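You operate a simulated robot arm through the tools that you are given. There is no shell and no other tool. Be economical: measure what you need, move in short steps, check, and stop when the job is done.

The job below is to be done with a simulated two-armed robot. You get a single attempt, and the scene is never put back.

JOB
Take the static off the cup with the yellow band, then tare it in the green-key balance.
Fine: stand it on the grey mat till the ioniser shows clear, switch that off again, load it by the top door and shut that; the other cup stays off the mat. Other keys and knobs, the mouse and the wooden box on the rollers stay as they are. Set down upright: what you pick out.
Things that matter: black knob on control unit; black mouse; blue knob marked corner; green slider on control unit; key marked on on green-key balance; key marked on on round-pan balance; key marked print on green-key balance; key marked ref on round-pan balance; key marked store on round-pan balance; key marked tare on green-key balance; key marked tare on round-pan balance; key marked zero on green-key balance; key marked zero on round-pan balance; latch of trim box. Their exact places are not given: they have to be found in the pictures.

Only the result counts: the job must be done as asked and must still hold three seconds after the hand-in. Knocking over, shifting, dropping, spilling or breaking anything else fails it.

ROBOT AND FRAMES
Two 7-joint arms with three-finger grippers on one trunk, on a base that drives. Base frame: it is fixed to the floor where the robot stands at the start and does not move with it; the origin is under the middle of the robot, x ahead of it, y to its left, z up. Readings come in mm, rad, newtons and seconds.
The left shoulder is at the start at [70, 146, 1151], the right one opposite. With the tool pointing down near the work surface each hand reaches from about 100 to 660 mm from the robot's upright axis, wherever it stands, measured 20 degrees to its own side. Places, roughly: black knob on control unit [500, 600, 800]; black mouse [500, 1250, 750]; blue knob marked corner [600, 600, 900]; green slider on control unit [400, 600, 800]; key marked on on green-key balance [400, 900, 900]; key marked on on round-pan balance [400, 500, 900]; key marked print on green-key balance [400, 800, 900]; key marked ref on round-pan balance [400, 400, 900]; key marked store on round-pan balance [400, 300, 900]; key marked tare on green-key balance [400, 800, 900]; key marked tare on round-pan balance [400, 400, 900]; key marked zero on green-key balance [400, 900, 900]; key marked zero on round-pan balance [400, 500, 900]; latch of trim box [600, -200, 800]; left foot of green-key balance [500, 1000, 800]; left foot of round-pan balance [700, 600, 900]. Payload 2.2 kg a hand.
The tool frame of a hand sits at the grasp point between the pads (the TCP): z along the fingers, y along the line on which they close. The tips reach 28 mm beyond it. The gripper opens to 102 mm. The gripper's body begins 71 mm behind the TCP.
Orientation is that of the tool frame in the base frame, as a unit quaternion [x, y, z, w]. With the fingers straight down and closing along the base's y, the tool's x points along the base's -x, its y along +y and its z along -z.

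CONTROLS
- The arms move only by the tool drive_tool. It takes "left_targets", "right_targets" or both (then of equal length, played together; a hand with none holds still); each is one flat list of numbers, 6 for each row, row after row: the shift along the tool's x, y, z in units of 100 mm (1.0 is 100 mm), then the turn, a rotation vector about the tool's x, y, z in units of 45 degrees (1.0 is 45 degrees). In form: [dx, dy, dz, wx, wy, wz, dx, dy, dz, wx, wy, wz, ...]. A call has 1 to 12 rows; each row is the pose to reach, as a shift and turn from the pose commanded when the call began, along the tool's axes at that moment. "left_grip" and "right_grip" are, for a hand that has rows, the gripper command, from -1 (shut) to 1 (fully open), values between in proportion, set as the call begins (left out, the last holds). A call with a number of a shift or a turn outside -1 to 1 is refused whole. Rows are played at 5 a second. More than 50 mm and 0.15 rad between two rows, or a gripper value outside its range, and nothing of the call is played. A pose out of reach is approached as far as the arm can. The call stops where the force on the tool passes 60 N (or 10 N more than at its start, if that is more) or the arm is blocked; 0.2 s more then pass. Each finger halts on what it meets, pressing with about 27 N; the grip force reading is that of the motor and also rises with nothing between the fingers. The clock runs only during rows and for 0.2 s after the last one: add rows that repeat a pose to give the fingers time. It gives the time, the measured TCP pose, the force on the tool (base axes), the opening and the grip force at its end, in the units of the frame above (readings bear some noise), with the torque about the TCP (base axes, N m) and any sound that the robot's microphone picked up, and new pictures: "pictures" is both (left out), scene, wrist or none (wrist: the cameras of the hands that moved).
- Cameras (640 x 400 px; columns grow to the right, rows downward): "scene" is now at [124.7, 54.1, 1395.7]; the picture's right is [0.59, -0.81, 0.00], its down [-0.34, -0.25, -0.91] and it looks along [0.73, 0.53, -0.42] (base axes); focal length 214 px, centre (320, 200). "left" rides on the left gripper at [72, 38, -86] in its tool frame; the picture's right is [-0.47, 0.89, 0.00], its down [-0.60, -0.32, -0.73] and it looks along [-0.65, -0.34, 0.68] (tool axes); focal length 256 px, centre (320, 200). "right" rides on the right gripper at [69, 44, -86] in its tool frame; the picture's right is [-0.53, 0.85, 0.00], its down [-0.58, -0.36, -0.73] and it looks along [-0.62, -0.39, 0.68] (tool axes); focal length 256 px, centre (320, 200).
- move_column(by): slides the trunk up (or, below 0, down) by that many mm; the arms and the scene camera ride with it, the base frame stays. It gives what a move gives, with no picture.
- steer(legs): drives the robot by 1 to 6 legs, each [ahead, left, turn to the left] in mm, mm and rad, along the robot's own axes; the way and the turn of a leg run together, so that a leg with both is an arc; at most 1500 mm and 3.142 rad a leg. The arms and the cameras ride along, it lands a little off, and it stops where it bumps. It gives what a move gives, and a new picture of the scene camera.
- turn_head(pan, tilt): turns the head with the scene camera to pan (to the left, within 1.501 rad either way) and tilt (down, from -0.506 to 1.204), counted from straight ahead of the robot. It gives what a move gives, and a new picture of the scene camera.
- measure_at(camera, pixels): there is no depth. For up to 12 entries [column, row, z] of the newest picture of that camera ("zoom" is the newest enlarged one), the place [x, y] in the base frame at which the ray of that pixel passes the height z, good to about 3 mm. The clock stands still meanwhile.
- inspect(camera, box): a new picture of the part [left, top, right, bottom] of that camera's present view, enlarged. The clock stands still meanwhile.
- hand_in(): hands the job in; it is judged then, once.

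Work in short steps. Measure before you move; look again where a grasp or a placing could have gone wrong, and mend it. You have 80 turns and 260 pictures in all, those below and enlarged ones among them. Open the grippers and draw the arms clear of the work before you hand the job in, unless the task says otherwise; then end with one line.

The tools are called after ">>>" as a command line: name --argument value ..., lists and objects as JSON in quotes. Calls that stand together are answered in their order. drive_tool: Moves the arms, as the interface text tells. Its arguments: {"type":"object","properties":{"left_targets":{"type":"array"},"left_grip":{"type":"number"},"right_targets":{"type":"array"},"right_grip":{"type":"number"},"pictures":{"type":"string","enum":["both","scene","wrist","none"]}},"required":[]} The other tools are called the same way: move_column (by) slides the trunk up or down; steer (legs) drives the base; turn_head (pan, tilt) turns the head that bears the scene camera; measure_at (camera, pixels) gives the place at which the rays of pixels pass given heights; inspect (camera, box) takes an enlarged picture of a part of a camera's view; hand_in () hands the job in.

At the start:

```text
time: 0.0
left_tool_pos: [317.6, 455.3, 1325.1]
left_ee_rot: [-0.002, 1.0, 0.0, 0.002]
left_ft_force: [0.6, -0.3, 0.4]
left_moment: [0.0, 0.05, 0.0]
left_gripper_width: 102.1
left_grip_force: 0.1
right_tool_pos: [405.2, 79.8, 1279.9]
right_ee_rot: [0.0, 1.0, 0.0, 0.0]
right_ft_force: [-0.6, -0.2, 0.1]
right_moment: [0.01, 0.0, -0.02]
right_gripper_width: 102.0
right_grip_force: 0.1
trunk travel left (down, up): [-689.0, 251.0]
robot x, y, heading: [3.3, 0.3, 0.004]
head pan, tilt: [0.627, 0.435]
```

scene: 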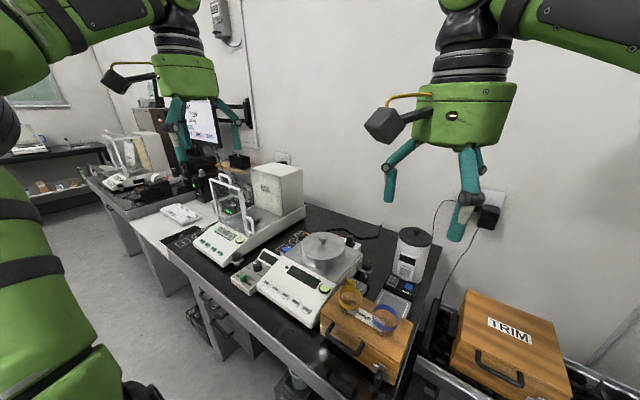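
right: 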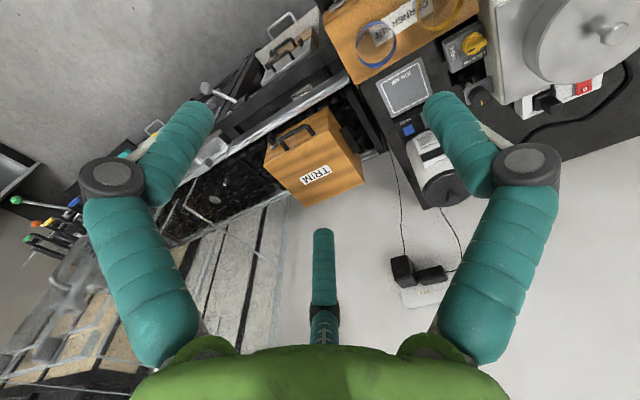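
left: 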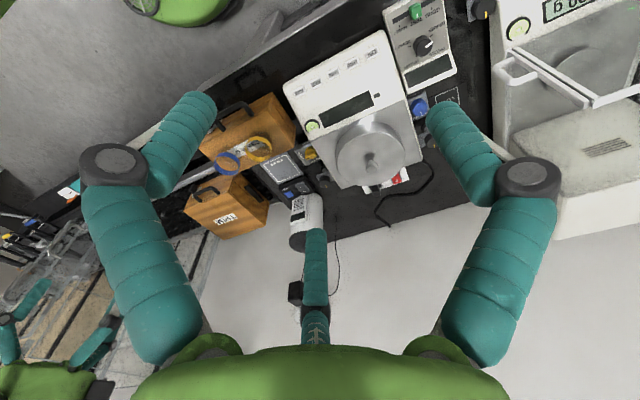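

The scene shows the balances at about (230,240) and (310,275), and the two cups on the wooden box near (360,300). I enlarge these areas.

>>> inspect --camera "scene" --box '[300, 220, 440, 360]'

>>> inspect --camera "scene" --box '[160, 150, 320, 310]'

>>> inspect --camera "left" --box '[180, 60, 460, 260]'

>>> inspect --camera "right" --box '[320, 0, 520, 200]'

```text
2.86 times, centred on (370, 290) of scene
```

zoom: 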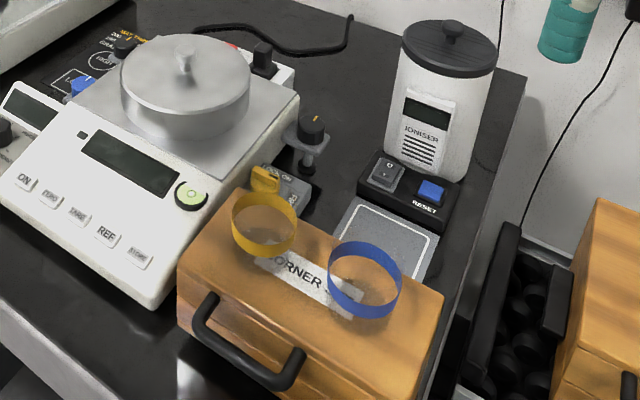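

```text
2.50 times, centred on (240, 230) of scene
```

zoom: 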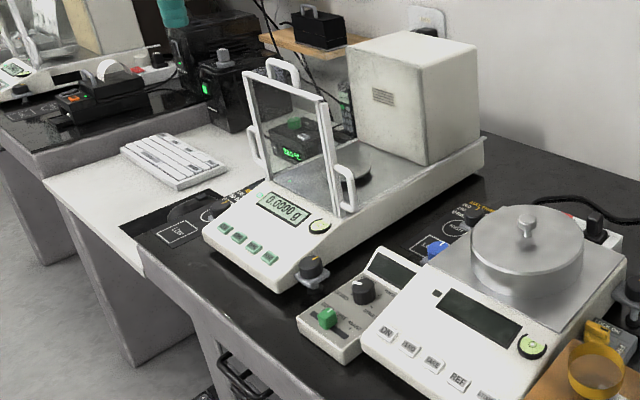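

```text
2.00 times, centred on (320, 160) of left
```

zoom: 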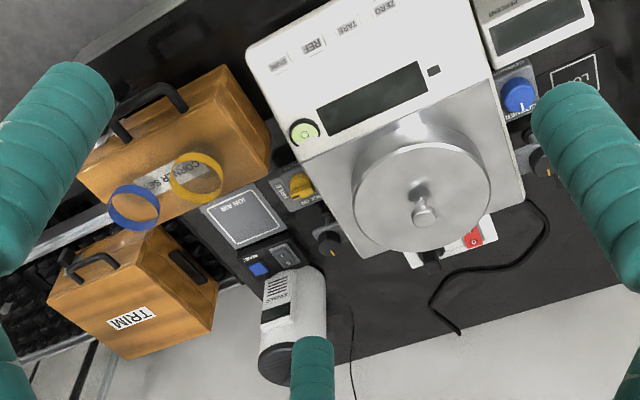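

```text
2.00 times, centred on (420, 100) of right
```

zoom: 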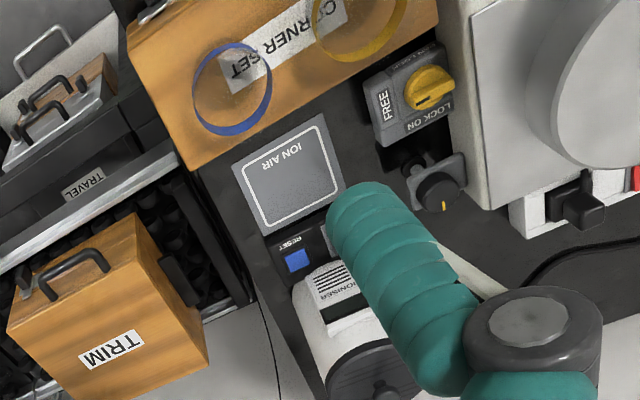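

I triangulate the yellow band with three cameras, along with the mat, switch and reset key.

>>> measure_at --camera "scene" --pixels '[[350.4, 297.7, 850], [350.4, 297.7, 950], [386, 318, 850], [386, 318, 950], [393.6, 287, 750], [393.6, 287, 850], [393.5, 281, 750], [393.5, 281, 850], [405, 302, 750], [405, 302, 850]]'

>>> measure_at --camera "left" --pixels '[[258.5, 148.5, 850], [258.5, 148.5, 950], [226.5, 163, 850], [226.5, 163, 950], [300, 187, 750], [300, 187, 850]]'

>>> measure_at --camera "right" --pixels '[[441, 8, 850], [441, 8, 950], [376, 45, 850], [376, 45, 950], [404, 86, 750], [404, 86, 850], [408, 130, 750], [408, 130, 850]]'

```text
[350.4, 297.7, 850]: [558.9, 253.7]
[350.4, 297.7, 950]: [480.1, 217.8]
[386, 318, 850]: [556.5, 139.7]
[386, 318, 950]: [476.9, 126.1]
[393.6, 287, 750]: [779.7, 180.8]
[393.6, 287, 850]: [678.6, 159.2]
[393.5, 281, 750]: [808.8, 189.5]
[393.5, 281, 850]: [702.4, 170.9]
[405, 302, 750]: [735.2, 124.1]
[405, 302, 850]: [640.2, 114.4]
```

```text
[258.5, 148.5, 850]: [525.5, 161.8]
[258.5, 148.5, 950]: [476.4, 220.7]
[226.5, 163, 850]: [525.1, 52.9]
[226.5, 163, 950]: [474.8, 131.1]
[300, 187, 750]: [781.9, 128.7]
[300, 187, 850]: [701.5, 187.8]
```

```text
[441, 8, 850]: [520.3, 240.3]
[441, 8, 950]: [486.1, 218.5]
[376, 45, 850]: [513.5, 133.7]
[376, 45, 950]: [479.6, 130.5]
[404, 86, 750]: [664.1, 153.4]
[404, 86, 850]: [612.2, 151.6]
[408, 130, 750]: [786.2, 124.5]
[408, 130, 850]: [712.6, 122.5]
```

Bands lie at z≈950: yellow (480,218), blue (477,129). Next I look at the table edge and the green-key balance.

>>> turn_head --pan 0.35 --tilt 0.95

>>> inspect --camera "scene" --box '[220, 100, 420, 225]'

```text
time: 0.9
left_tool_pos: [317.2, 455.1, 1324.7]
left_ee_rot: [-0.001, 1.0, 0.0, 0.001]
left_ft_force: [-0.1, 0.1, 0.2]
left_moment: [-0.02, -0.03, 0.0]
left_gripper_width: 101.9
left_grip_force: 0.0
right_tool_pos: [405.4, 78.6, 1279.4]
right_ee_rot: [0.0, 1.0, 0.0, -0.001]
right_ft_force: [-0.8, 0.5, 0.7]
right_moment: [0.0, -0.02, 0.02]
right_gripper_width: 101.8
right_grip_force: 0.1
trunk travel left (down, up): [-689.0, 251.0]
robot x, y, heading: [2.7, 2.6, -0.001]
head pan, tilt: [0.351, 0.949]
```

scene: 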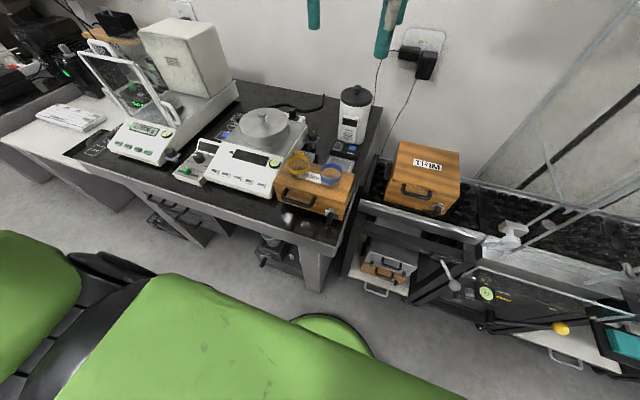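

```text
3.20 times, centred on (320, 162) of scene
```

zoom: 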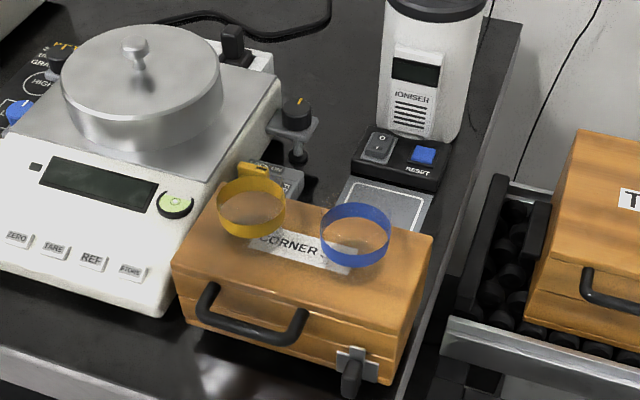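

I measure the table edge, the robot's foot and the mat.

>>> measure_at --camera "scene" --pixels '[[330, 240, 800], [250, 215, 800], [325, 314, 0], [325, 314, 200], [355, 345, 200], [310, 290, 0], [330, 146, 820], [353, 149, 810], [339, 179, 810], [336, 148, 840]]'

>>> inspect --camera "scene" --box '[60, 20, 260, 145]'

```text
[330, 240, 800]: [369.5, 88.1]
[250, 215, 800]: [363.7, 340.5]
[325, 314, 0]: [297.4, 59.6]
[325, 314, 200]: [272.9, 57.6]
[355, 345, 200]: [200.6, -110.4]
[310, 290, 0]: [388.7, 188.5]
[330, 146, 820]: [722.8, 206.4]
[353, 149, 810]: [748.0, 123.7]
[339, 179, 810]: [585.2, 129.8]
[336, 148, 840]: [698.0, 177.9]
```

```text
3.20 times, centred on (160, 82) of scene
```

zoom: 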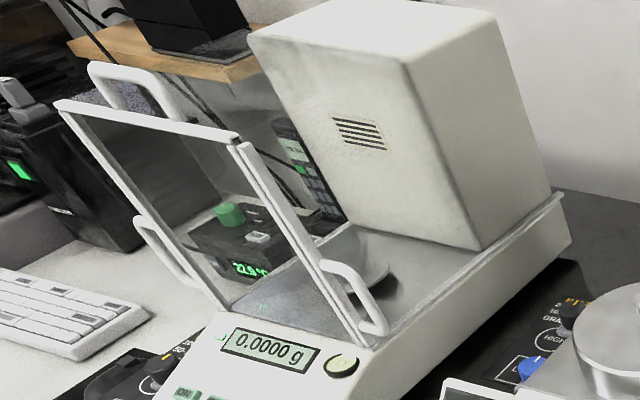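

The table edge is at x≈365 and the base front at x≈295, so I drive 55 mm ahead to reach mat and switch. I also measure the mat in the right camera before that.

>>> measure_at --camera "right" --pixels '[[376, 82.5, 805], [423.5, 56, 805], [431.5, 96.5, 805], [395, 117.5, 805]]'

>>> steer --legs '[[55, 0, 0]]'

>>> turn_head --pan 0.3 --tilt 0.75

>>> inspect --camera "scene" --box '[260, 140, 400, 230]'

>>> inspect --camera "right" --box '[320, 0, 520, 125]'

```text
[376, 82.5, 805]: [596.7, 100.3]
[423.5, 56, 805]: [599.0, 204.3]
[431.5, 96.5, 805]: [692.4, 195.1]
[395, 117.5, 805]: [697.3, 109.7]
```

```text
time: 1.9
left_tool_pos: [365.8, 453.7, 1326.4]
left_ee_rot: [-0.001, 1.0, 0.0, 0.004]
left_ft_force: [-1.5, 0.2, 0.7]
left_moment: [0.05, -0.06, -0.03]
left_gripper_width: 101.9
left_grip_force: 0.0
right_tool_pos: [452.4, 79.0, 1283.4]
right_ee_rot: [0.0, 1.0, 0.0, 0.003]
right_ft_force: [-1.3, -0.2, 0.7]
right_moment: [0.01, -0.08, -0.02]
right_gripper_width: 102.1
right_grip_force: 0.1
trunk travel left (down, up): [-689.0, 251.0]
robot x, y, heading: [52.0, 2.2, 0.004]
head pan, tilt: [0.351, 0.949]
```

scene: 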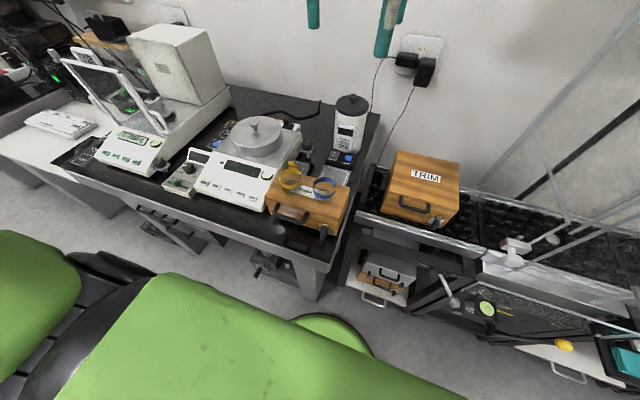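

```text
time: 2.6
left_tool_pos: [373.5, 453.9, 1323.6]
left_ee_rot: [-0.001, 1.0, 0.0, 0.0]
left_ft_force: [0.7, 0.0, -0.6]
left_moment: [0.0, 0.05, 0.01]
left_gripper_width: 102.1
left_grip_force: 0.1
right_tool_pos: [461.7, 80.5, 1278.8]
right_ee_rot: [0.001, 1.0, 0.001, 0.001]
right_ft_force: [0.2, -0.4, -0.3]
right_moment: [-0.01, 0.04, -0.01]
right_gripper_width: 102.3
right_grip_force: 0.1
trunk travel left (down, up): [-689.0, 251.0]
robot x, y, heading: [53.1, -2.6, 0.001]
head pan, tilt: [0.3, 0.75]
```

scene: 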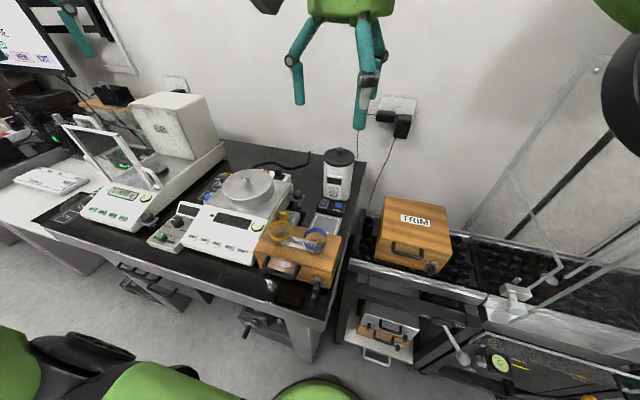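

```text
4.44 times, centred on (330, 185) of scene
```

zoom: 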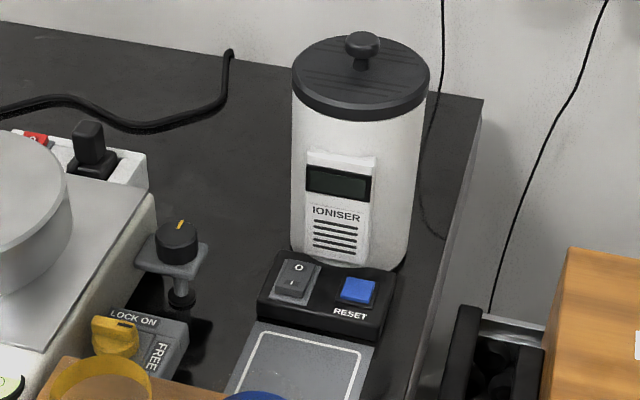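

```text
3.20 times, centred on (420, 62) of right
```

zoom: 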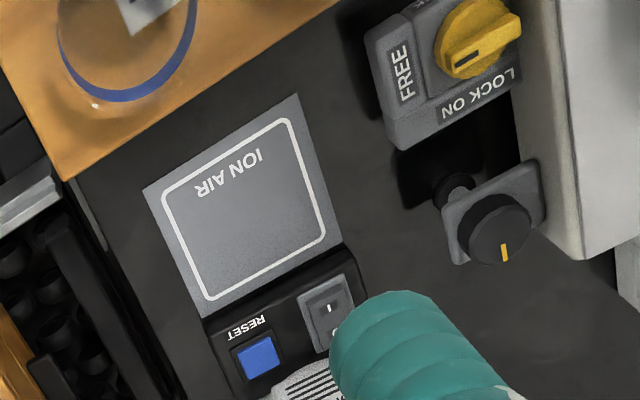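

The rocker has 0 at the far end and I at the near end; the mat centre is ≈(647,152,805). I move the left hand above the yellow cup and move the right hand aside.

>>> drive_tool --left_targets '[-0.118, -0.262, 0.271, 0, 0, 0, -0.237, -0.525, 0.542, 0, 0, 0, -0.355, -0.787, 0.813, 0, 0, 0]' --right_targets '[0.1, -0.3, 0, 0, 0, 0, 0.2, -0.6, 0, 0, 0, 0, 0.3, -0.9, 0, 0, 0, 0]' --left_grip 1 --pictures "none"

>>> drive_tool --left_targets '[-0.118, -0.262, 0.271, 0, 0, 0, -0.237, -0.525, 0.542, 0, 0, 0, -0.355, -0.787, 0.813, 0, 0, 0]' --right_targets '[0.1, -0.3, 0, 0, 0, 0, 0.2, -0.6, 0, 0, 0, 0, 0.3, -0.9, 0, 0, 0, 0]' --pictures "none"

>>> drive_tool --left_targets '[-0.118, -0.262, 0.271, 0, 0, 0, -0.237, -0.525, 0.542, 0, 0, 0, -0.355, -0.787, 0.813, 0, 0, 0]' --pictures "both"

```text
time: 3.4
left_tool_pos: [409.9, 374.1, 1242.8]
left_ee_rot: [-0.001, 1.0, 0.0, 0.002]
left_ft_force: [-0.1, -0.1, 0.1]
left_moment: [0.01, 0.04, 0.01]
left_gripper_width: 102.0
left_grip_force: 0.0
right_tool_pos: [429.8, -13.0, 1280.8]
right_ee_rot: [0.0, 1.0, 0.001, 0.001]
right_ft_force: [0.6, 0.7, -0.6]
right_moment: [0.01, 0.0, -0.02]
right_gripper_width: 102.2
right_grip_force: 0.0
trunk travel left (down, up): [-689.0, 251.0]
robot x, y, heading: [54.3, -0.6, 0.002]
head pan, tilt: [0.3, 0.75]
```

```text
time: 4.2
left_tool_pos: [446.7, 294.4, 1162.0]
left_ee_rot: [-0.001, 1.0, 0.001, 0.002]
left_ft_force: [1.1, 0.6, -0.2]
left_moment: [0.07, -0.02, 0.01]
left_gripper_width: 101.7
left_grip_force: 0.1
right_tool_pos: [398.5, -102.2, 1280.5]
right_ee_rot: [0.0, 1.0, 0.001, 0.001]
right_ft_force: [0.0, 0.6, -0.5]
right_moment: [0.03, 0.01, 0.0]
right_gripper_width: 101.9
right_grip_force: 0.2
trunk travel left (down, up): [-689.0, 251.0]
robot x, y, heading: [52.0, -0.9, -0.0]
head pan, tilt: [0.3, 0.75]
```

```text
time: 5.0
left_tool_pos: [481.1, 217.0, 1080.6]
left_ee_rot: [-0.001, 1.0, 0.0, 0.001]
left_ft_force: [0.6, -0.4, 0.4]
left_moment: [0.01, 0.05, 0.03]
left_gripper_width: 101.8
left_grip_force: 0.1
right_tool_pos: [399.9, -101.3, 1281.0]
right_ee_rot: [0.0, 1.0, 0.001, 0.0]
right_ft_force: [0.4, -0.7, -0.9]
right_moment: [-0.04, 0.01, 0.01]
right_gripper_width: 102.0
right_grip_force: 0.1
trunk travel left (down, up): [-689.0, 251.0]
robot x, y, heading: [55.8, -2.2, -0.006]
head pan, tilt: [0.3, 0.75]
```

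scene: 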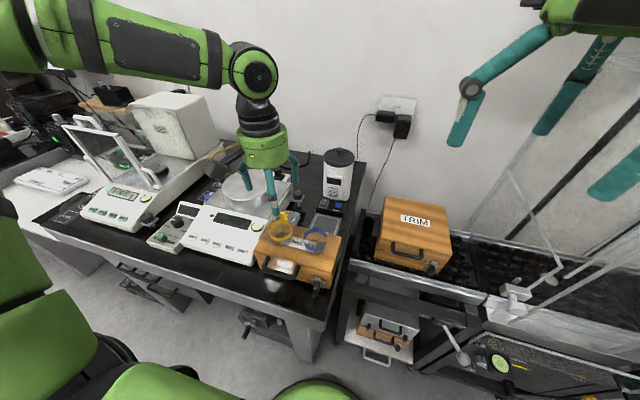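
left: 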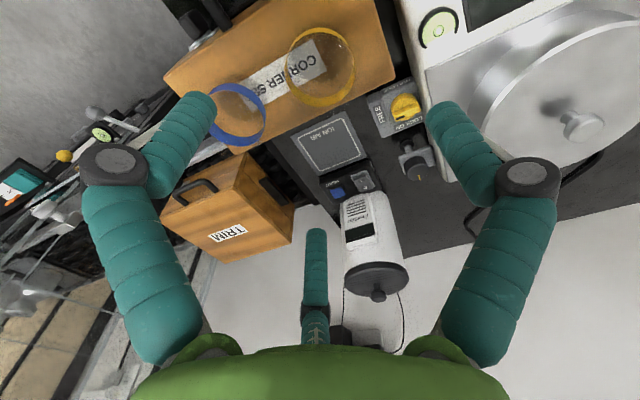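

The cup is seen in the left camera near (320,65). I enlarge it to find rim, bottom and centre.

>>> inspect --camera "left" --box '[190, 10, 390, 135]'

>>> inspect --camera "scene" --box '[250, 200, 346, 260]'

```text
3.20 times, centred on (290, 72) of left
```

zoom: 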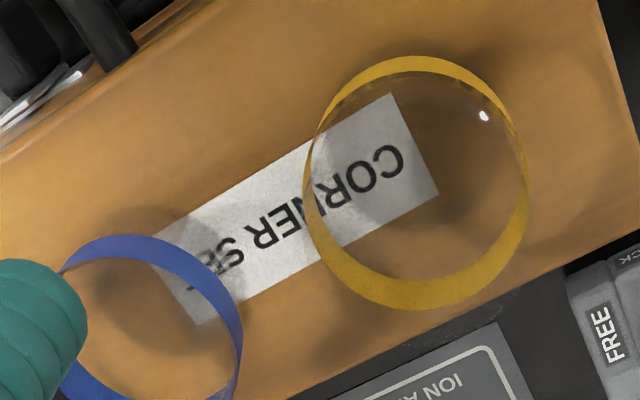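

```text
6.67 times, centred on (298, 230) of scene
```

zoom: 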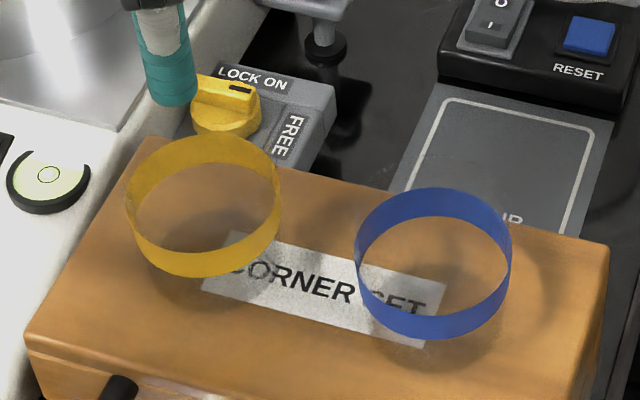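

I measure the band's upper and lower circle centres and the label corners to get heights.

>>> measure_at --camera "left" --pixels '[[320.6, 69.8, 940], [320.6, 69.8, 970], [320.6, 62.6, 920], [320.6, 62.6, 950], [254.1, 111.1, 880], [254.1, 111.1, 920], [311.9, 39.2, 880], [311.9, 39.2, 920]]'

>>> measure_at --camera "scene" --pixels '[[280.45, 228.95, 940], [280.45, 228.95, 970], [280.45, 233, 920], [280.45, 233, 950], [316.75, 242.75, 880], [316.75, 242.75, 920], [280, 243, 880], [280, 243, 920]]'

```text
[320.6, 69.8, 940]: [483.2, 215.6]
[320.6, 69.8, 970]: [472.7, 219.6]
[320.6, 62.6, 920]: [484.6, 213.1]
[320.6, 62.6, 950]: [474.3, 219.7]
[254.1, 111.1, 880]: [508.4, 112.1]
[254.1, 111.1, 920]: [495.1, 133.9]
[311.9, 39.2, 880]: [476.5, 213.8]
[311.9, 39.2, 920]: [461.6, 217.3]
```

```text
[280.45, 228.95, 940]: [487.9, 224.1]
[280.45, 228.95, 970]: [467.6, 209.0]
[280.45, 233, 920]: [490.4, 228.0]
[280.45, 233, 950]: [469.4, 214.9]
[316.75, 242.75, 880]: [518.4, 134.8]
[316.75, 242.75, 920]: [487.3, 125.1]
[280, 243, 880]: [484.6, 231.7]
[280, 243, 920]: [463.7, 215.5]
```

The band spans z≈943–953 with its centre at (478.6,217.3); the box top is ≈912. The other cup is close, so I narrow the grip to ~80 mm and descend to just above the rim to check.

>>> drive_tool --left_targets '[0.02, 0.0, 0.3, 0, 0, 0, 0.02, 0.0, 0.6, 0, 0, 0, 0.02, 0.0, 0.85, 0, 0, 0]' --left_grip 0.57

>>> inspect --camera "left" --box '[160, 60, 480, 260]'

>>> inspect --camera "scene" --box '[230, 170, 358, 250]'

```text
time: 5.8
left_tool_pos: [478.8, 218.3, 995.2]
left_ee_rot: [-0.001, 1.0, 0.0, 0.001]
left_ft_force: [0.1, -0.2, 0.2]
left_moment: [-0.01, -0.01, 0.01]
left_gripper_width: 80.0
left_grip_force: 0.1
right_tool_pos: [398.0, -99.7, 1281.7]
right_ee_rot: [0.001, 1.0, -0.001, 0.001]
right_ft_force: [-0.5, -0.8, -0.5]
right_moment: [0.0, -0.01, -0.02]
right_gripper_width: 102.2
right_grip_force: 0.0
trunk travel left (down, up): [-689.0, 251.0]
robot x, y, heading: [51.6, 2.6, 0.002]
head pan, tilt: [0.3, 0.75]
```

scene: 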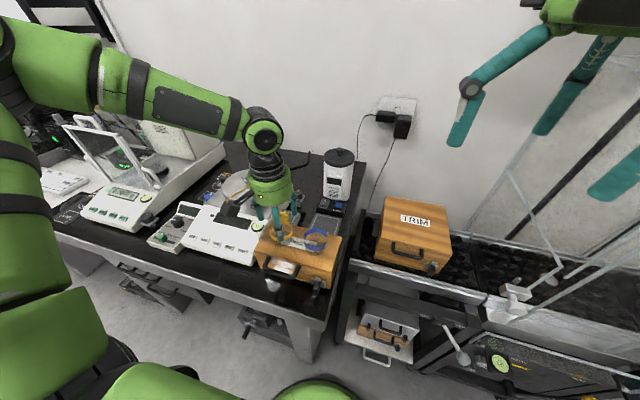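
left: 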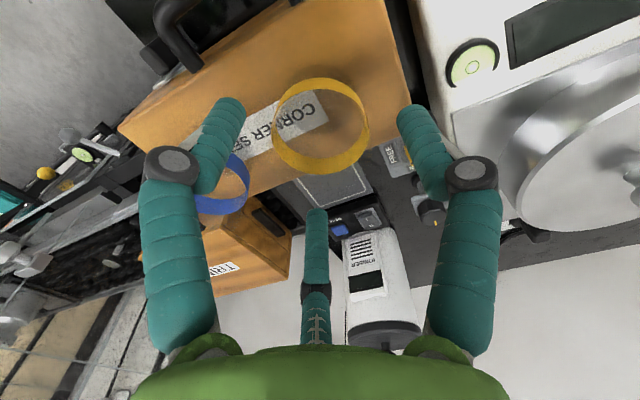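

```text
2.00 times, centred on (320, 160) of left
```

zoom: 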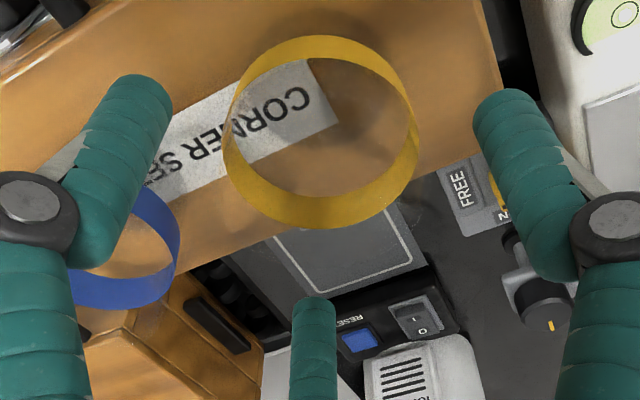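

```text
5.00 times, centred on (294, 210) of scene
```

zoom: 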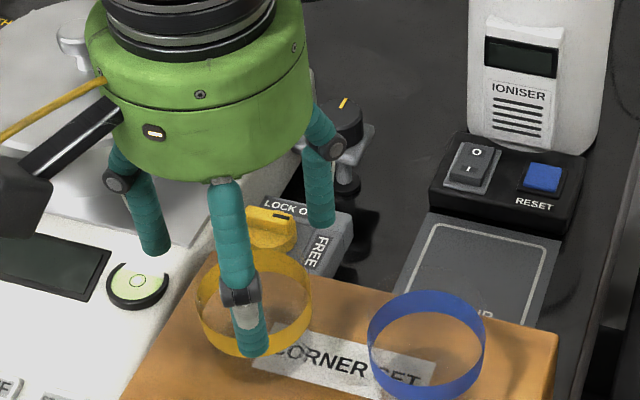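

The view shows the fingers well around the cup, with the blue cup clear. I descend to z≈946 and look before closing.

>>> drive_tool --left_targets '[0, -0.01, 0.25, 0, 0, 0, 0, -0.01, 0.42, 0, 0, 0, 0, -0.01, 0.49, 0, 0, 0]' --pictures "wrist"

>>> inspect --camera "scene" --box '[230, 170, 358, 250]'

```text
time: 6.6
left_tool_pos: [478.3, 218.4, 947.1]
left_ee_rot: [-0.001, 1.0, 0.0, 0.002]
left_ft_force: [-0.4, 1.0, 0.1]
left_moment: [-0.03, 0.01, 0.01]
left_gripper_width: 79.7
left_grip_force: 0.1
right_tool_pos: [398.6, -101.6, 1281.3]
right_ee_rot: [0.001, 1.0, 0.0, 0.001]
right_ft_force: [0.3, -0.1, 0.2]
right_moment: [0.01, -0.02, 0.01]
right_gripper_width: 102.0
right_grip_force: 0.1
trunk travel left (down, up): [-689.0, 251.0]
robot x, y, heading: [55.1, 0.3, 0.003]
head pan, tilt: [0.3, 0.75]
```

left: 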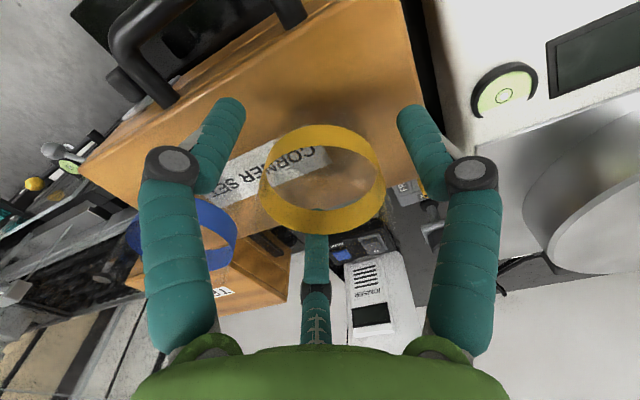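

```text
5.00 times, centred on (294, 210) of scene
```

zoom: 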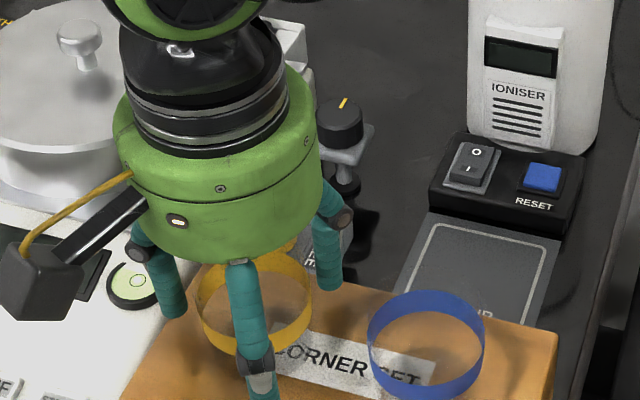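

The band is centred at (321,180), matching the TCP. I close the gripper.

>>> drive_tool --left_targets '[0, 0, 0, 0, 0, 0, 0, 0, 0, 0, 0, 0, 0, 0, 0, 0, 0, 0]' --left_grip -1 --pictures "wrist"

```text
time: 7.4
left_tool_pos: [478.1, 218.2, 948.4]
left_ee_rot: [-0.001, 1.0, 0.0, 0.001]
left_ft_force: [0.0, 0.4, 0.4]
left_moment: [-0.05, -0.01, 0.0]
left_gripper_width: 50.4
left_grip_force: 27.0
right_tool_pos: [399.3, -100.6, 1282.5]
right_ee_rot: [0.0, 1.0, 0.0, 0.0]
right_ft_force: [-0.6, 0.7, 0.1]
right_moment: [0.03, 0.03, -0.01]
right_gripper_width: 102.0
right_grip_force: 0.0
trunk travel left (down, up): [-689.0, 251.0]
robot x, y, heading: [53.1, -1.2, -0.001]
head pan, tilt: [0.3, 0.75]
```

left: 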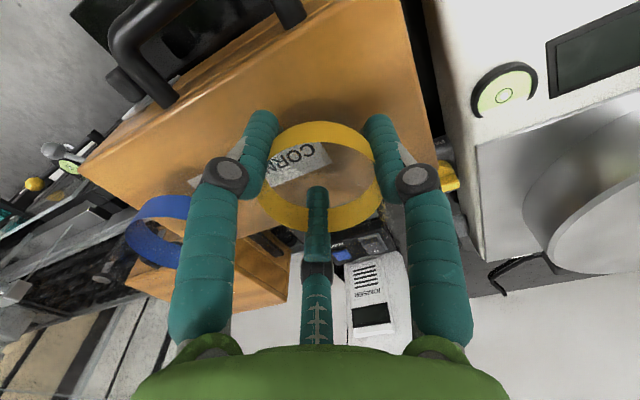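

The grip holds at 50.4 mm with 27 N. I lift 90 mm and check.

>>> drive_tool --left_targets '[0, 0, -0.15, 0, 0, 0, 0, 0, -0.4, 0, 0, 0, 0, 0, -0.65, 0, 0, 0, 0, 0, -0.9, 0, 0, 0]' --pictures "both"

>>> inspect --camera "scene" --box '[230, 170, 358, 250]'

```text
time: 8.4
left_tool_pos: [477.5, 219.4, 1037.4]
left_ee_rot: [-0.001, 1.0, 0.0, 0.001]
left_ft_force: [0.5, -0.5, 0.4]
left_moment: [0.0, -0.01, 0.01]
left_gripper_width: 50.7
left_grip_force: 27.0
right_tool_pos: [398.0, -101.3, 1281.4]
right_ee_rot: [0.0, 1.0, -0.001, 0.001]
right_ft_force: [-0.8, 0.1, 0.1]
right_moment: [-0.01, 0.02, 0.02]
right_gripper_width: 101.9
right_grip_force: 0.1
trunk travel left (down, up): [-689.0, 251.0]
robot x, y, heading: [56.7, -1.9, 0.003]
head pan, tilt: [0.3, 0.75]
```

scene: 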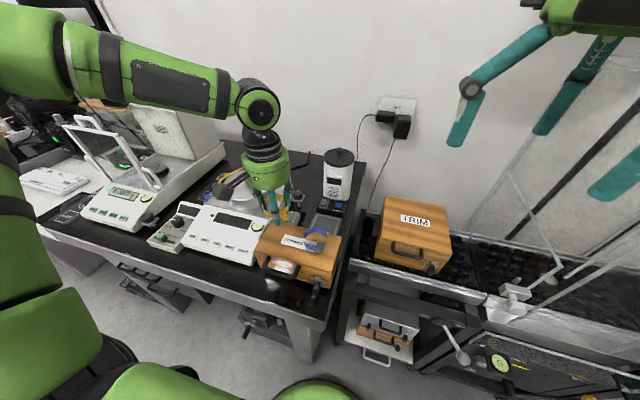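
left: 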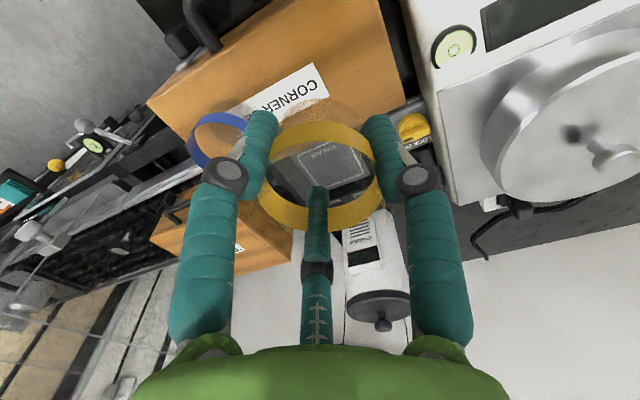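

```text
5.00 times, centred on (294, 210) of scene
```

zoom: 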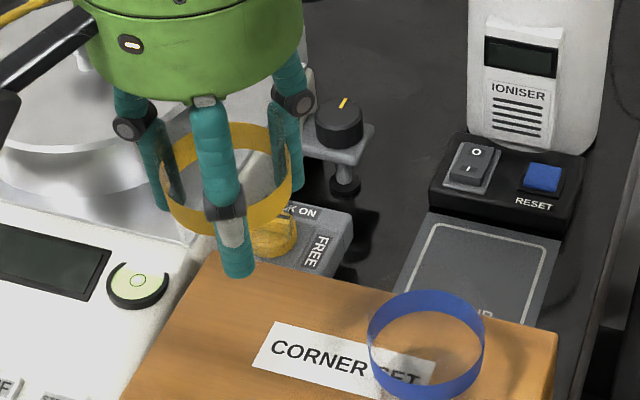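

The cup is up. I measure the mat's far corners in the scene to fix its height and centre.

>>> measure_at --camera "scene" --pixels '[[316.4, 212.8, 780], [316.4, 212.8, 805], [316.4, 212.8, 830], [342, 217.4, 780], [342, 217.4, 805], [342, 217.4, 830], [322, 201.2, 820], [322, 201.2, 840], [338.5, 205.6, 820]]'

>>> inspect --camera "left" --box '[240, 100, 400, 200]'

```text
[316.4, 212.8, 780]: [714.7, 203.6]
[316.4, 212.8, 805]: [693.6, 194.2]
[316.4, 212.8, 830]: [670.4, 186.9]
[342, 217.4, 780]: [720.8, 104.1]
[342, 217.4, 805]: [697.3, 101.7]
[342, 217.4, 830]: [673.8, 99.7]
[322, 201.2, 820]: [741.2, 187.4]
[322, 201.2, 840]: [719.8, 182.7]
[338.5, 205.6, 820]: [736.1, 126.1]
```

```text
4.00 times, centred on (320, 150) of left
```

zoom: 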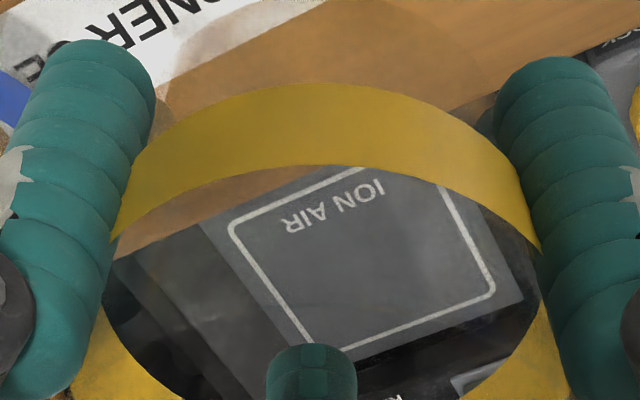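

The mat is at z≈805, centre (647,150). The box's far edge matters for the camera's clearance, so I measure it.

>>> measure_at --camera "scene" --pixels '[[326, 232.6, 912], [341, 236, 912], [312, 229, 912], [296, 224.8, 912], [300, 197.8, 870], [288, 214, 850]]'

>>> drive_tool --left_targets '[-0.3, -0.12, 0, 0, 0, 0, -0.6, -0.24, 0, 0, 0, 0, -0.9, -0.36, 0, 0, 0, 0]' --pictures "none"

>>> drive_tool --left_targets '[-0.3, -0.12, 0, 0, 0, 0, -0.6, -0.24, 0, 0, 0, 0, -0.8, -0.33, 0, 0, 0, 0]' --pictures "both"

```text
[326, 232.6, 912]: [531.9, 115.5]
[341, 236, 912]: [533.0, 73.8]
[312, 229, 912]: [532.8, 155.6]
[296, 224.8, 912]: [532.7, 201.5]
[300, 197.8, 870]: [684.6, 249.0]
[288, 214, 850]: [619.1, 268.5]
```

```text
time: 9.2
left_tool_pos: [569.3, 181.0, 1037.2]
left_ee_rot: [-0.001, 1.0, 0.0, -0.001]
left_ft_force: [0.4, 0.8, -0.2]
left_moment: [-0.01, 0.03, -0.02]
left_gripper_width: 50.6
left_grip_force: 27.4
right_tool_pos: [400.5, -99.6, 1280.9]
right_ee_rot: [0.0, 1.0, 0.0, 0.0]
right_ft_force: [0.4, 0.1, 1.2]
right_moment: [0.0, 0.02, -0.02]
right_gripper_width: 102.0
right_grip_force: 0.1
trunk travel left (down, up): [-689.0, 251.0]
robot x, y, heading: [59.4, 0.7, 0.001]
head pan, tilt: [0.3, 0.75]
```

```text
time: 10.0
left_tool_pos: [596.7, 188.1, 1037.1]
left_ee_rot: [-0.001, 1.0, 0.001, 0.002]
left_ft_force: [-0.1, -1.1, -0.5]
left_moment: [0.0, -0.02, 0.02]
left_gripper_width: 50.7
left_grip_force: 26.9
left hand out of reach, approached as far as the arm can: row 1, 2, 3
right_tool_pos: [398.7, -100.2, 1281.5]
right_ee_rot: [0.001, 1.0, 0.0, 0.001]
right_ft_force: [0.4, 0.8, 0.1]
right_moment: [0.0, -0.02, -0.02]
right_gripper_width: 102.1
right_grip_force: 0.0
trunk travel left (down, up): [-689.0, 251.0]
robot x, y, heading: [56.6, 1.5, -0.002]
head pan, tilt: [0.3, 0.75]
```

scene: 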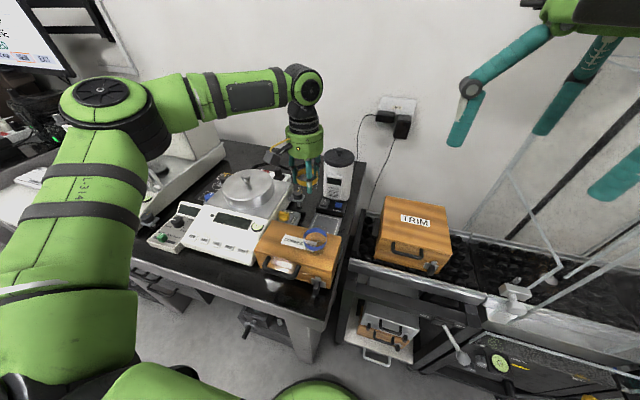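
left: 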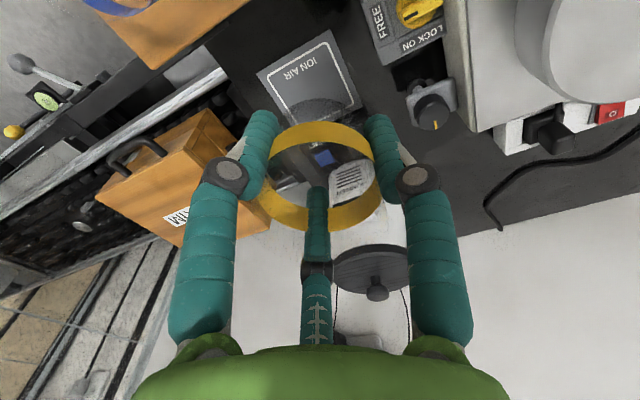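

The reach is short at this height; lower it should extend. I descend 80 mm and see where it goes.

>>> drive_tool --left_targets '[0, 0, 0.25, 0, 0, 0, 0, 0, 0.5, 0, 0, 0, 0, 0, 0.8, 0, 0, 0]' --pictures "wrist"

>>> inspect --camera "scene" --box '[260, 150, 388, 230]'

```text
time: 10.8
left_tool_pos: [591.0, 194.3, 958.7]
left_ee_rot: [-0.001, 1.0, -0.002, 0.001]
left_ft_force: [-0.1, 0.0, -0.5]
left_moment: [-0.01, -0.01, 0.03]
left_gripper_width: 50.4
left_grip_force: 27.0
left hand out of reach, approached as far as the arm can: row 2, 3
right_tool_pos: [399.1, -100.1, 1280.9]
right_ee_rot: [0.0, 1.0, -0.001, 0.0]
right_ft_force: [0.9, 0.2, -1.0]
right_moment: [0.01, -0.01, -0.03]
right_gripper_width: 101.8
right_grip_force: 0.0
trunk travel left (down, up): [-689.0, 251.0]
robot x, y, heading: [54.4, -1.7, 0.001]
head pan, tilt: [0.3, 0.75]
```

left: 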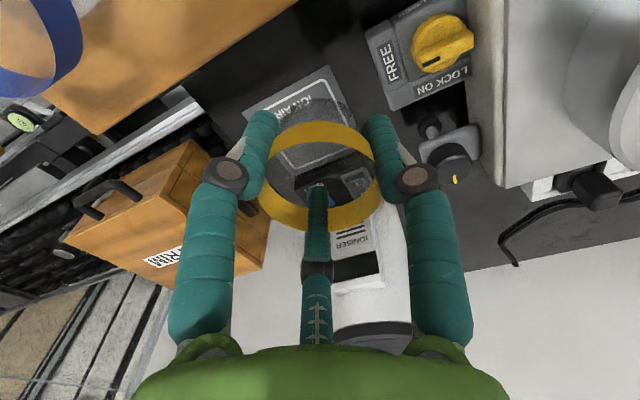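

```text
5.00 times, centred on (324, 190) of scene
```

zoom: 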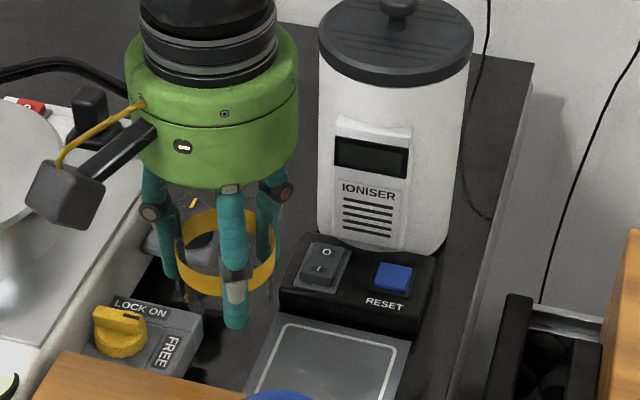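

The arm's limit is ≈473 mm from its shoulder, so I'll turn the base right by 0.6 rad to bring the left shoulder forward. First I lift the cup and move it left so that the turn ends near the mat.

>>> drive_tool --left_targets '[0.05, 0, -0.3, 0, 0, 0, 0.05, 0, -0.6, 0, 0, 0, 0.05, 0, -0.95, 0, 0, 0]' --pictures "none"

>>> drive_tool --left_targets '[0.15, 0.29, -0.12, 0, 0, 0, 0.3, 0.58, -0.24, 0, 0, 0, 0.44, 0.88, -0.35, 0, 0, 0]' --pictures "none"

>>> drive_tool --left_targets '[0.15, 0.29, -0.12, 0, 0, 0, 0.3, 0.58, -0.24, 0, 0, 0, 0.44, 0.88, -0.35, 0, 0, 0]' --pictures "none"

>>> drive_tool --left_targets '[0.15, 0.29, -0.12, 0, 0, 0, 0.3, 0.58, -0.24, 0, 0, 0, 0.44, 0.88, -0.35, 0, 0, 0]' --pictures "both"

```text
time: 11.6
left_tool_pos: [586.1, 194.4, 1054.6]
left_ee_rot: [0.0, 1.0, 0.001, 0.001]
left_ft_force: [0.4, 0.0, 0.2]
left_moment: [0.0, -0.01, -0.02]
left_gripper_width: 50.7
left_grip_force: 26.9
right_tool_pos: [399.0, -100.0, 1281.0]
right_ee_rot: [-0.001, 1.0, 0.0, 0.0]
right_ft_force: [0.2, -0.4, -0.3]
right_moment: [0.01, 0.02, 0.0]
right_gripper_width: 101.9
right_grip_force: 0.0
trunk travel left (down, up): [-689.0, 251.0]
robot x, y, heading: [54.6, 2.7, -0.0]
head pan, tilt: [0.3, 0.75]
```

```text
time: 12.4
left_tool_pos: [540.7, 280.7, 1090.0]
left_ee_rot: [0.0, 1.0, 0.0, 0.001]
left_ft_force: [0.4, -0.4, 0.3]
left_moment: [-0.01, 0.0, 0.0]
left_gripper_width: 50.7
left_grip_force: 27.2
right_tool_pos: [399.0, -99.1, 1281.7]
right_ee_rot: [0.001, 1.0, 0.001, 0.001]
right_ft_force: [0.3, 0.5, -1.5]
right_moment: [-0.05, -0.03, 0.01]
right_gripper_width: 102.1
right_grip_force: 0.0
trunk travel left (down, up): [-689.0, 251.0]
robot x, y, heading: [57.4, -0.5, 0.003]
head pan, tilt: [0.3, 0.75]
```

```text
time: 13.2
left_tool_pos: [495.7, 367.2, 1124.2]
left_ee_rot: [-0.001, 1.0, -0.001, 0.002]
left_ft_force: [-0.2, 0.1, -0.3]
left_moment: [-0.02, 0.01, 0.03]
left_gripper_width: 50.5
left_grip_force: 27.1
right_tool_pos: [396.9, -99.4, 1281.3]
right_ee_rot: [0.001, 1.0, 0.0, 0.001]
right_ft_force: [-0.6, 0.0, 0.3]
right_moment: [0.01, -0.01, 0.02]
right_gripper_width: 102.0
right_grip_force: 0.0
trunk travel left (down, up): [-689.0, 251.0]
robot x, y, heading: [51.4, -2.6, -0.005]
head pan, tilt: [0.3, 0.75]
```

```text
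time: 14.0
left_tool_pos: [452.4, 456.6, 1160.6]
left_ee_rot: [0.0, 1.0, 0.0, 0.002]
left_ft_force: [-0.4, -0.1, -1.0]
left_moment: [-0.02, -0.01, -0.02]
left_gripper_width: 50.6
left_grip_force: 26.2
right_tool_pos: [398.7, -100.2, 1281.9]
right_ee_rot: [0.0, 1.0, 0.0, 0.0]
right_ft_force: [-0.4, -0.1, -0.1]
right_moment: [-0.02, 0.0, 0.03]
right_gripper_width: 102.1
right_grip_force: 0.0
trunk travel left (down, up): [-689.0, 251.0]
robot x, y, heading: [53.2, -0.0, 0.003]
head pan, tilt: [0.3, 0.75]
```

scene: 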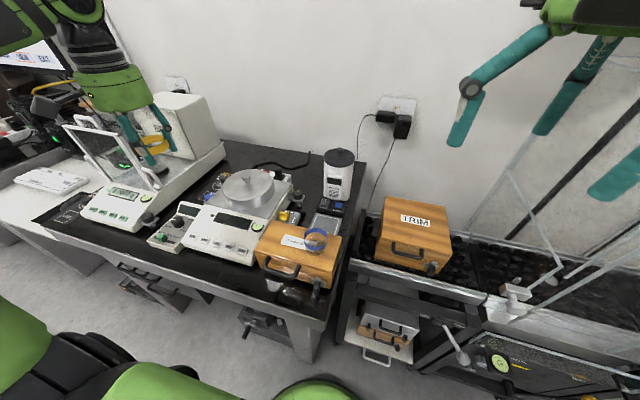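
left: 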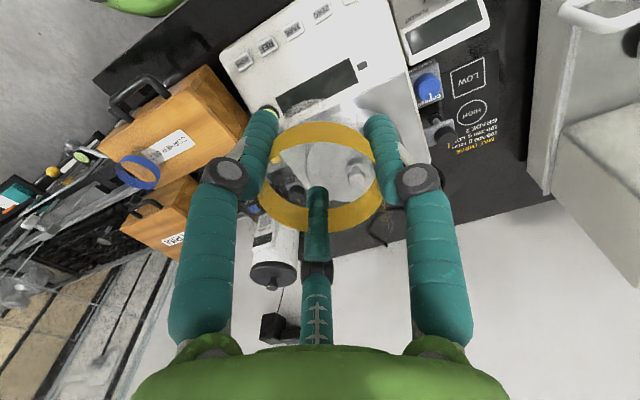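

Position is (452,457,1161). Now I turn right 0.6 rad and repoint the head.

>>> steer --legs '[[0, 0, -0.6]]'

>>> turn_head --pan 0.85 --tilt 0.8

```text
time: 16.1
left_tool_pos: [643.2, 141.9, 1159.6]
left_ee_rot: [0.304, 0.953, 0.0, 0.001]
left_ft_force: [0.5, -0.8, 0.1]
left_moment: [0.04, -0.01, 0.03]
left_gripper_width: 50.7
left_grip_force: 27.0
right_tool_pos: [276.5, -279.6, 1282.0]
right_ee_rot: [0.304, 0.953, 0.0, 0.001]
right_ft_force: [0.0, -0.4, 1.2]
right_moment: [0.03, -0.01, 0.01]
right_gripper_width: 102.1
right_grip_force: 0.0
trunk travel left (down, up): [-689.0, 251.0]
robot x, y, heading: [55.4, -0.6, -0.623]
head pan, tilt: [0.3, 0.75]
```

scene: 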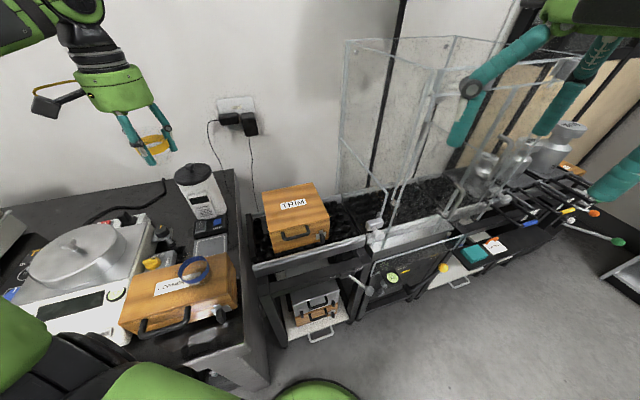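

```text
time: 17.1
left_tool_pos: [643.9, 142.5, 1157.9]
left_ee_rot: [0.303, 0.953, 0.001, 0.001]
left_ft_force: [0.1, -0.4, -0.8]
left_moment: [0.0, 0.01, 0.02]
left_gripper_width: 50.8
left_grip_force: 27.1
right_tool_pos: [277.1, -280.5, 1280.7]
right_ee_rot: [0.304, 0.953, 0.0, 0.001]
right_ft_force: [-0.2, -1.0, -0.3]
right_moment: [-0.02, 0.0, 0.0]
right_gripper_width: 102.2
right_grip_force: 0.0
trunk travel left (down, up): [-689.0, 251.0]
robot x, y, heading: [55.3, -0.9, -0.62]
head pan, tilt: [0.85, 0.799]
```

scene: 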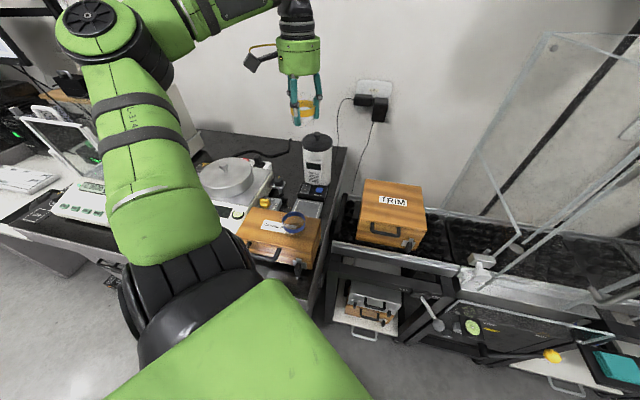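

Hand is at (644,142). I descend with a slight correction toward (650,150).

>>> drive_tool --left_targets '[0, 0.05, 0.4, 0, 0, 0, 0, 0.1, 0.8, 0, 0, 0, 0, 0.1, 1.0, 0, 0, 0]' --pictures "none"

>>> drive_tool --left_targets '[0, 0, 0.4, 0, 0, 0, 0, 0, 0.8, 0, 0, 0, 0, 0, 1.0, 0, 0, 0]' --pictures "both"

>>> inspect --camera "scene" --box '[240, 140, 368, 220]'

```text
time: 17.9
left_tool_pos: [648.5, 147.3, 1059.9]
left_ee_rot: [0.304, 0.953, 0.001, 0.001]
left_ft_force: [0.8, -0.3, -0.5]
left_moment: [-0.02, -0.02, 0.0]
left_gripper_width: 50.7
left_grip_force: 27.3
right_tool_pos: [276.8, -281.7, 1281.7]
right_ee_rot: [0.303, 0.953, -0.001, 0.0]
right_ft_force: [0.3, -0.3, -0.6]
right_moment: [0.0, 0.01, 0.07]
right_gripper_width: 101.9
right_grip_force: 0.1
trunk travel left (down, up): [-689.0, 251.0]
robot x, y, heading: [58.4, -1.5, -0.62]
head pan, tilt: [0.85, 0.799]
```

```text
time: 18.7
left_tool_pos: [650.3, 150.9, 958.2]
left_ee_rot: [0.304, 0.953, -0.001, 0.002]
left_ft_force: [1.0, -0.5, 0.2]
left_moment: [0.03, -0.01, -0.02]
left_gripper_width: 50.6
left_grip_force: 26.7
right_tool_pos: [277.5, -280.6, 1281.4]
right_ee_rot: [0.304, 0.953, 0.0, 0.0]
right_ft_force: [-0.3, -0.6, 0.3]
right_moment: [0.01, -0.01, -0.05]
right_gripper_width: 101.6
right_grip_force: 0.0
trunk travel left (down, up): [-689.0, 251.0]
robot x, y, heading: [56.5, 0.6, -0.622]
head pan, tilt: [0.85, 0.799]
```

scene: 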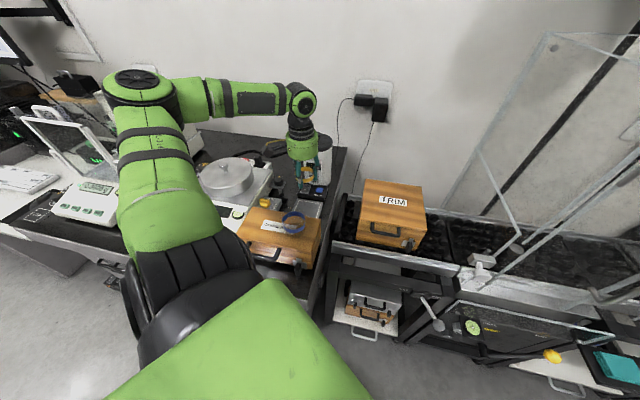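
left: 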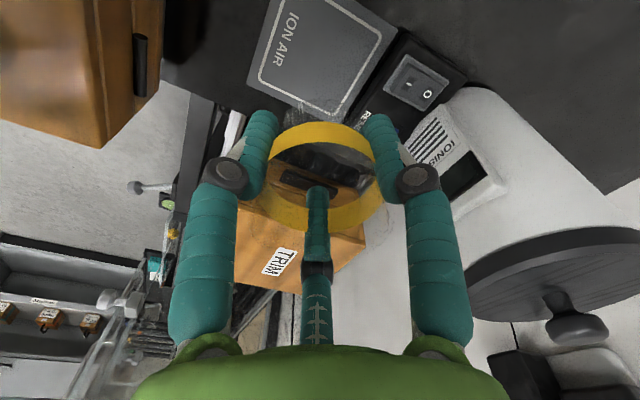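

```text
5.00 times, centred on (304, 180) of scene
```

zoom: 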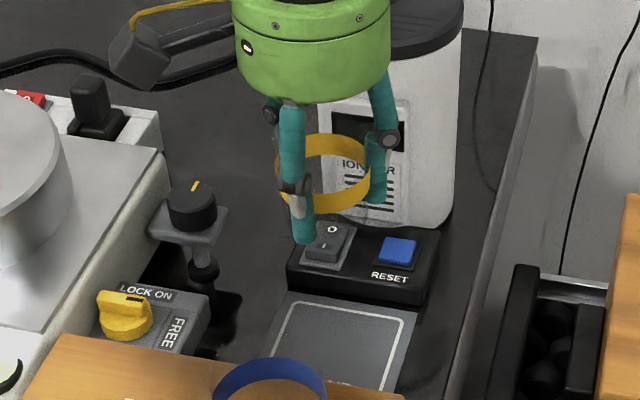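

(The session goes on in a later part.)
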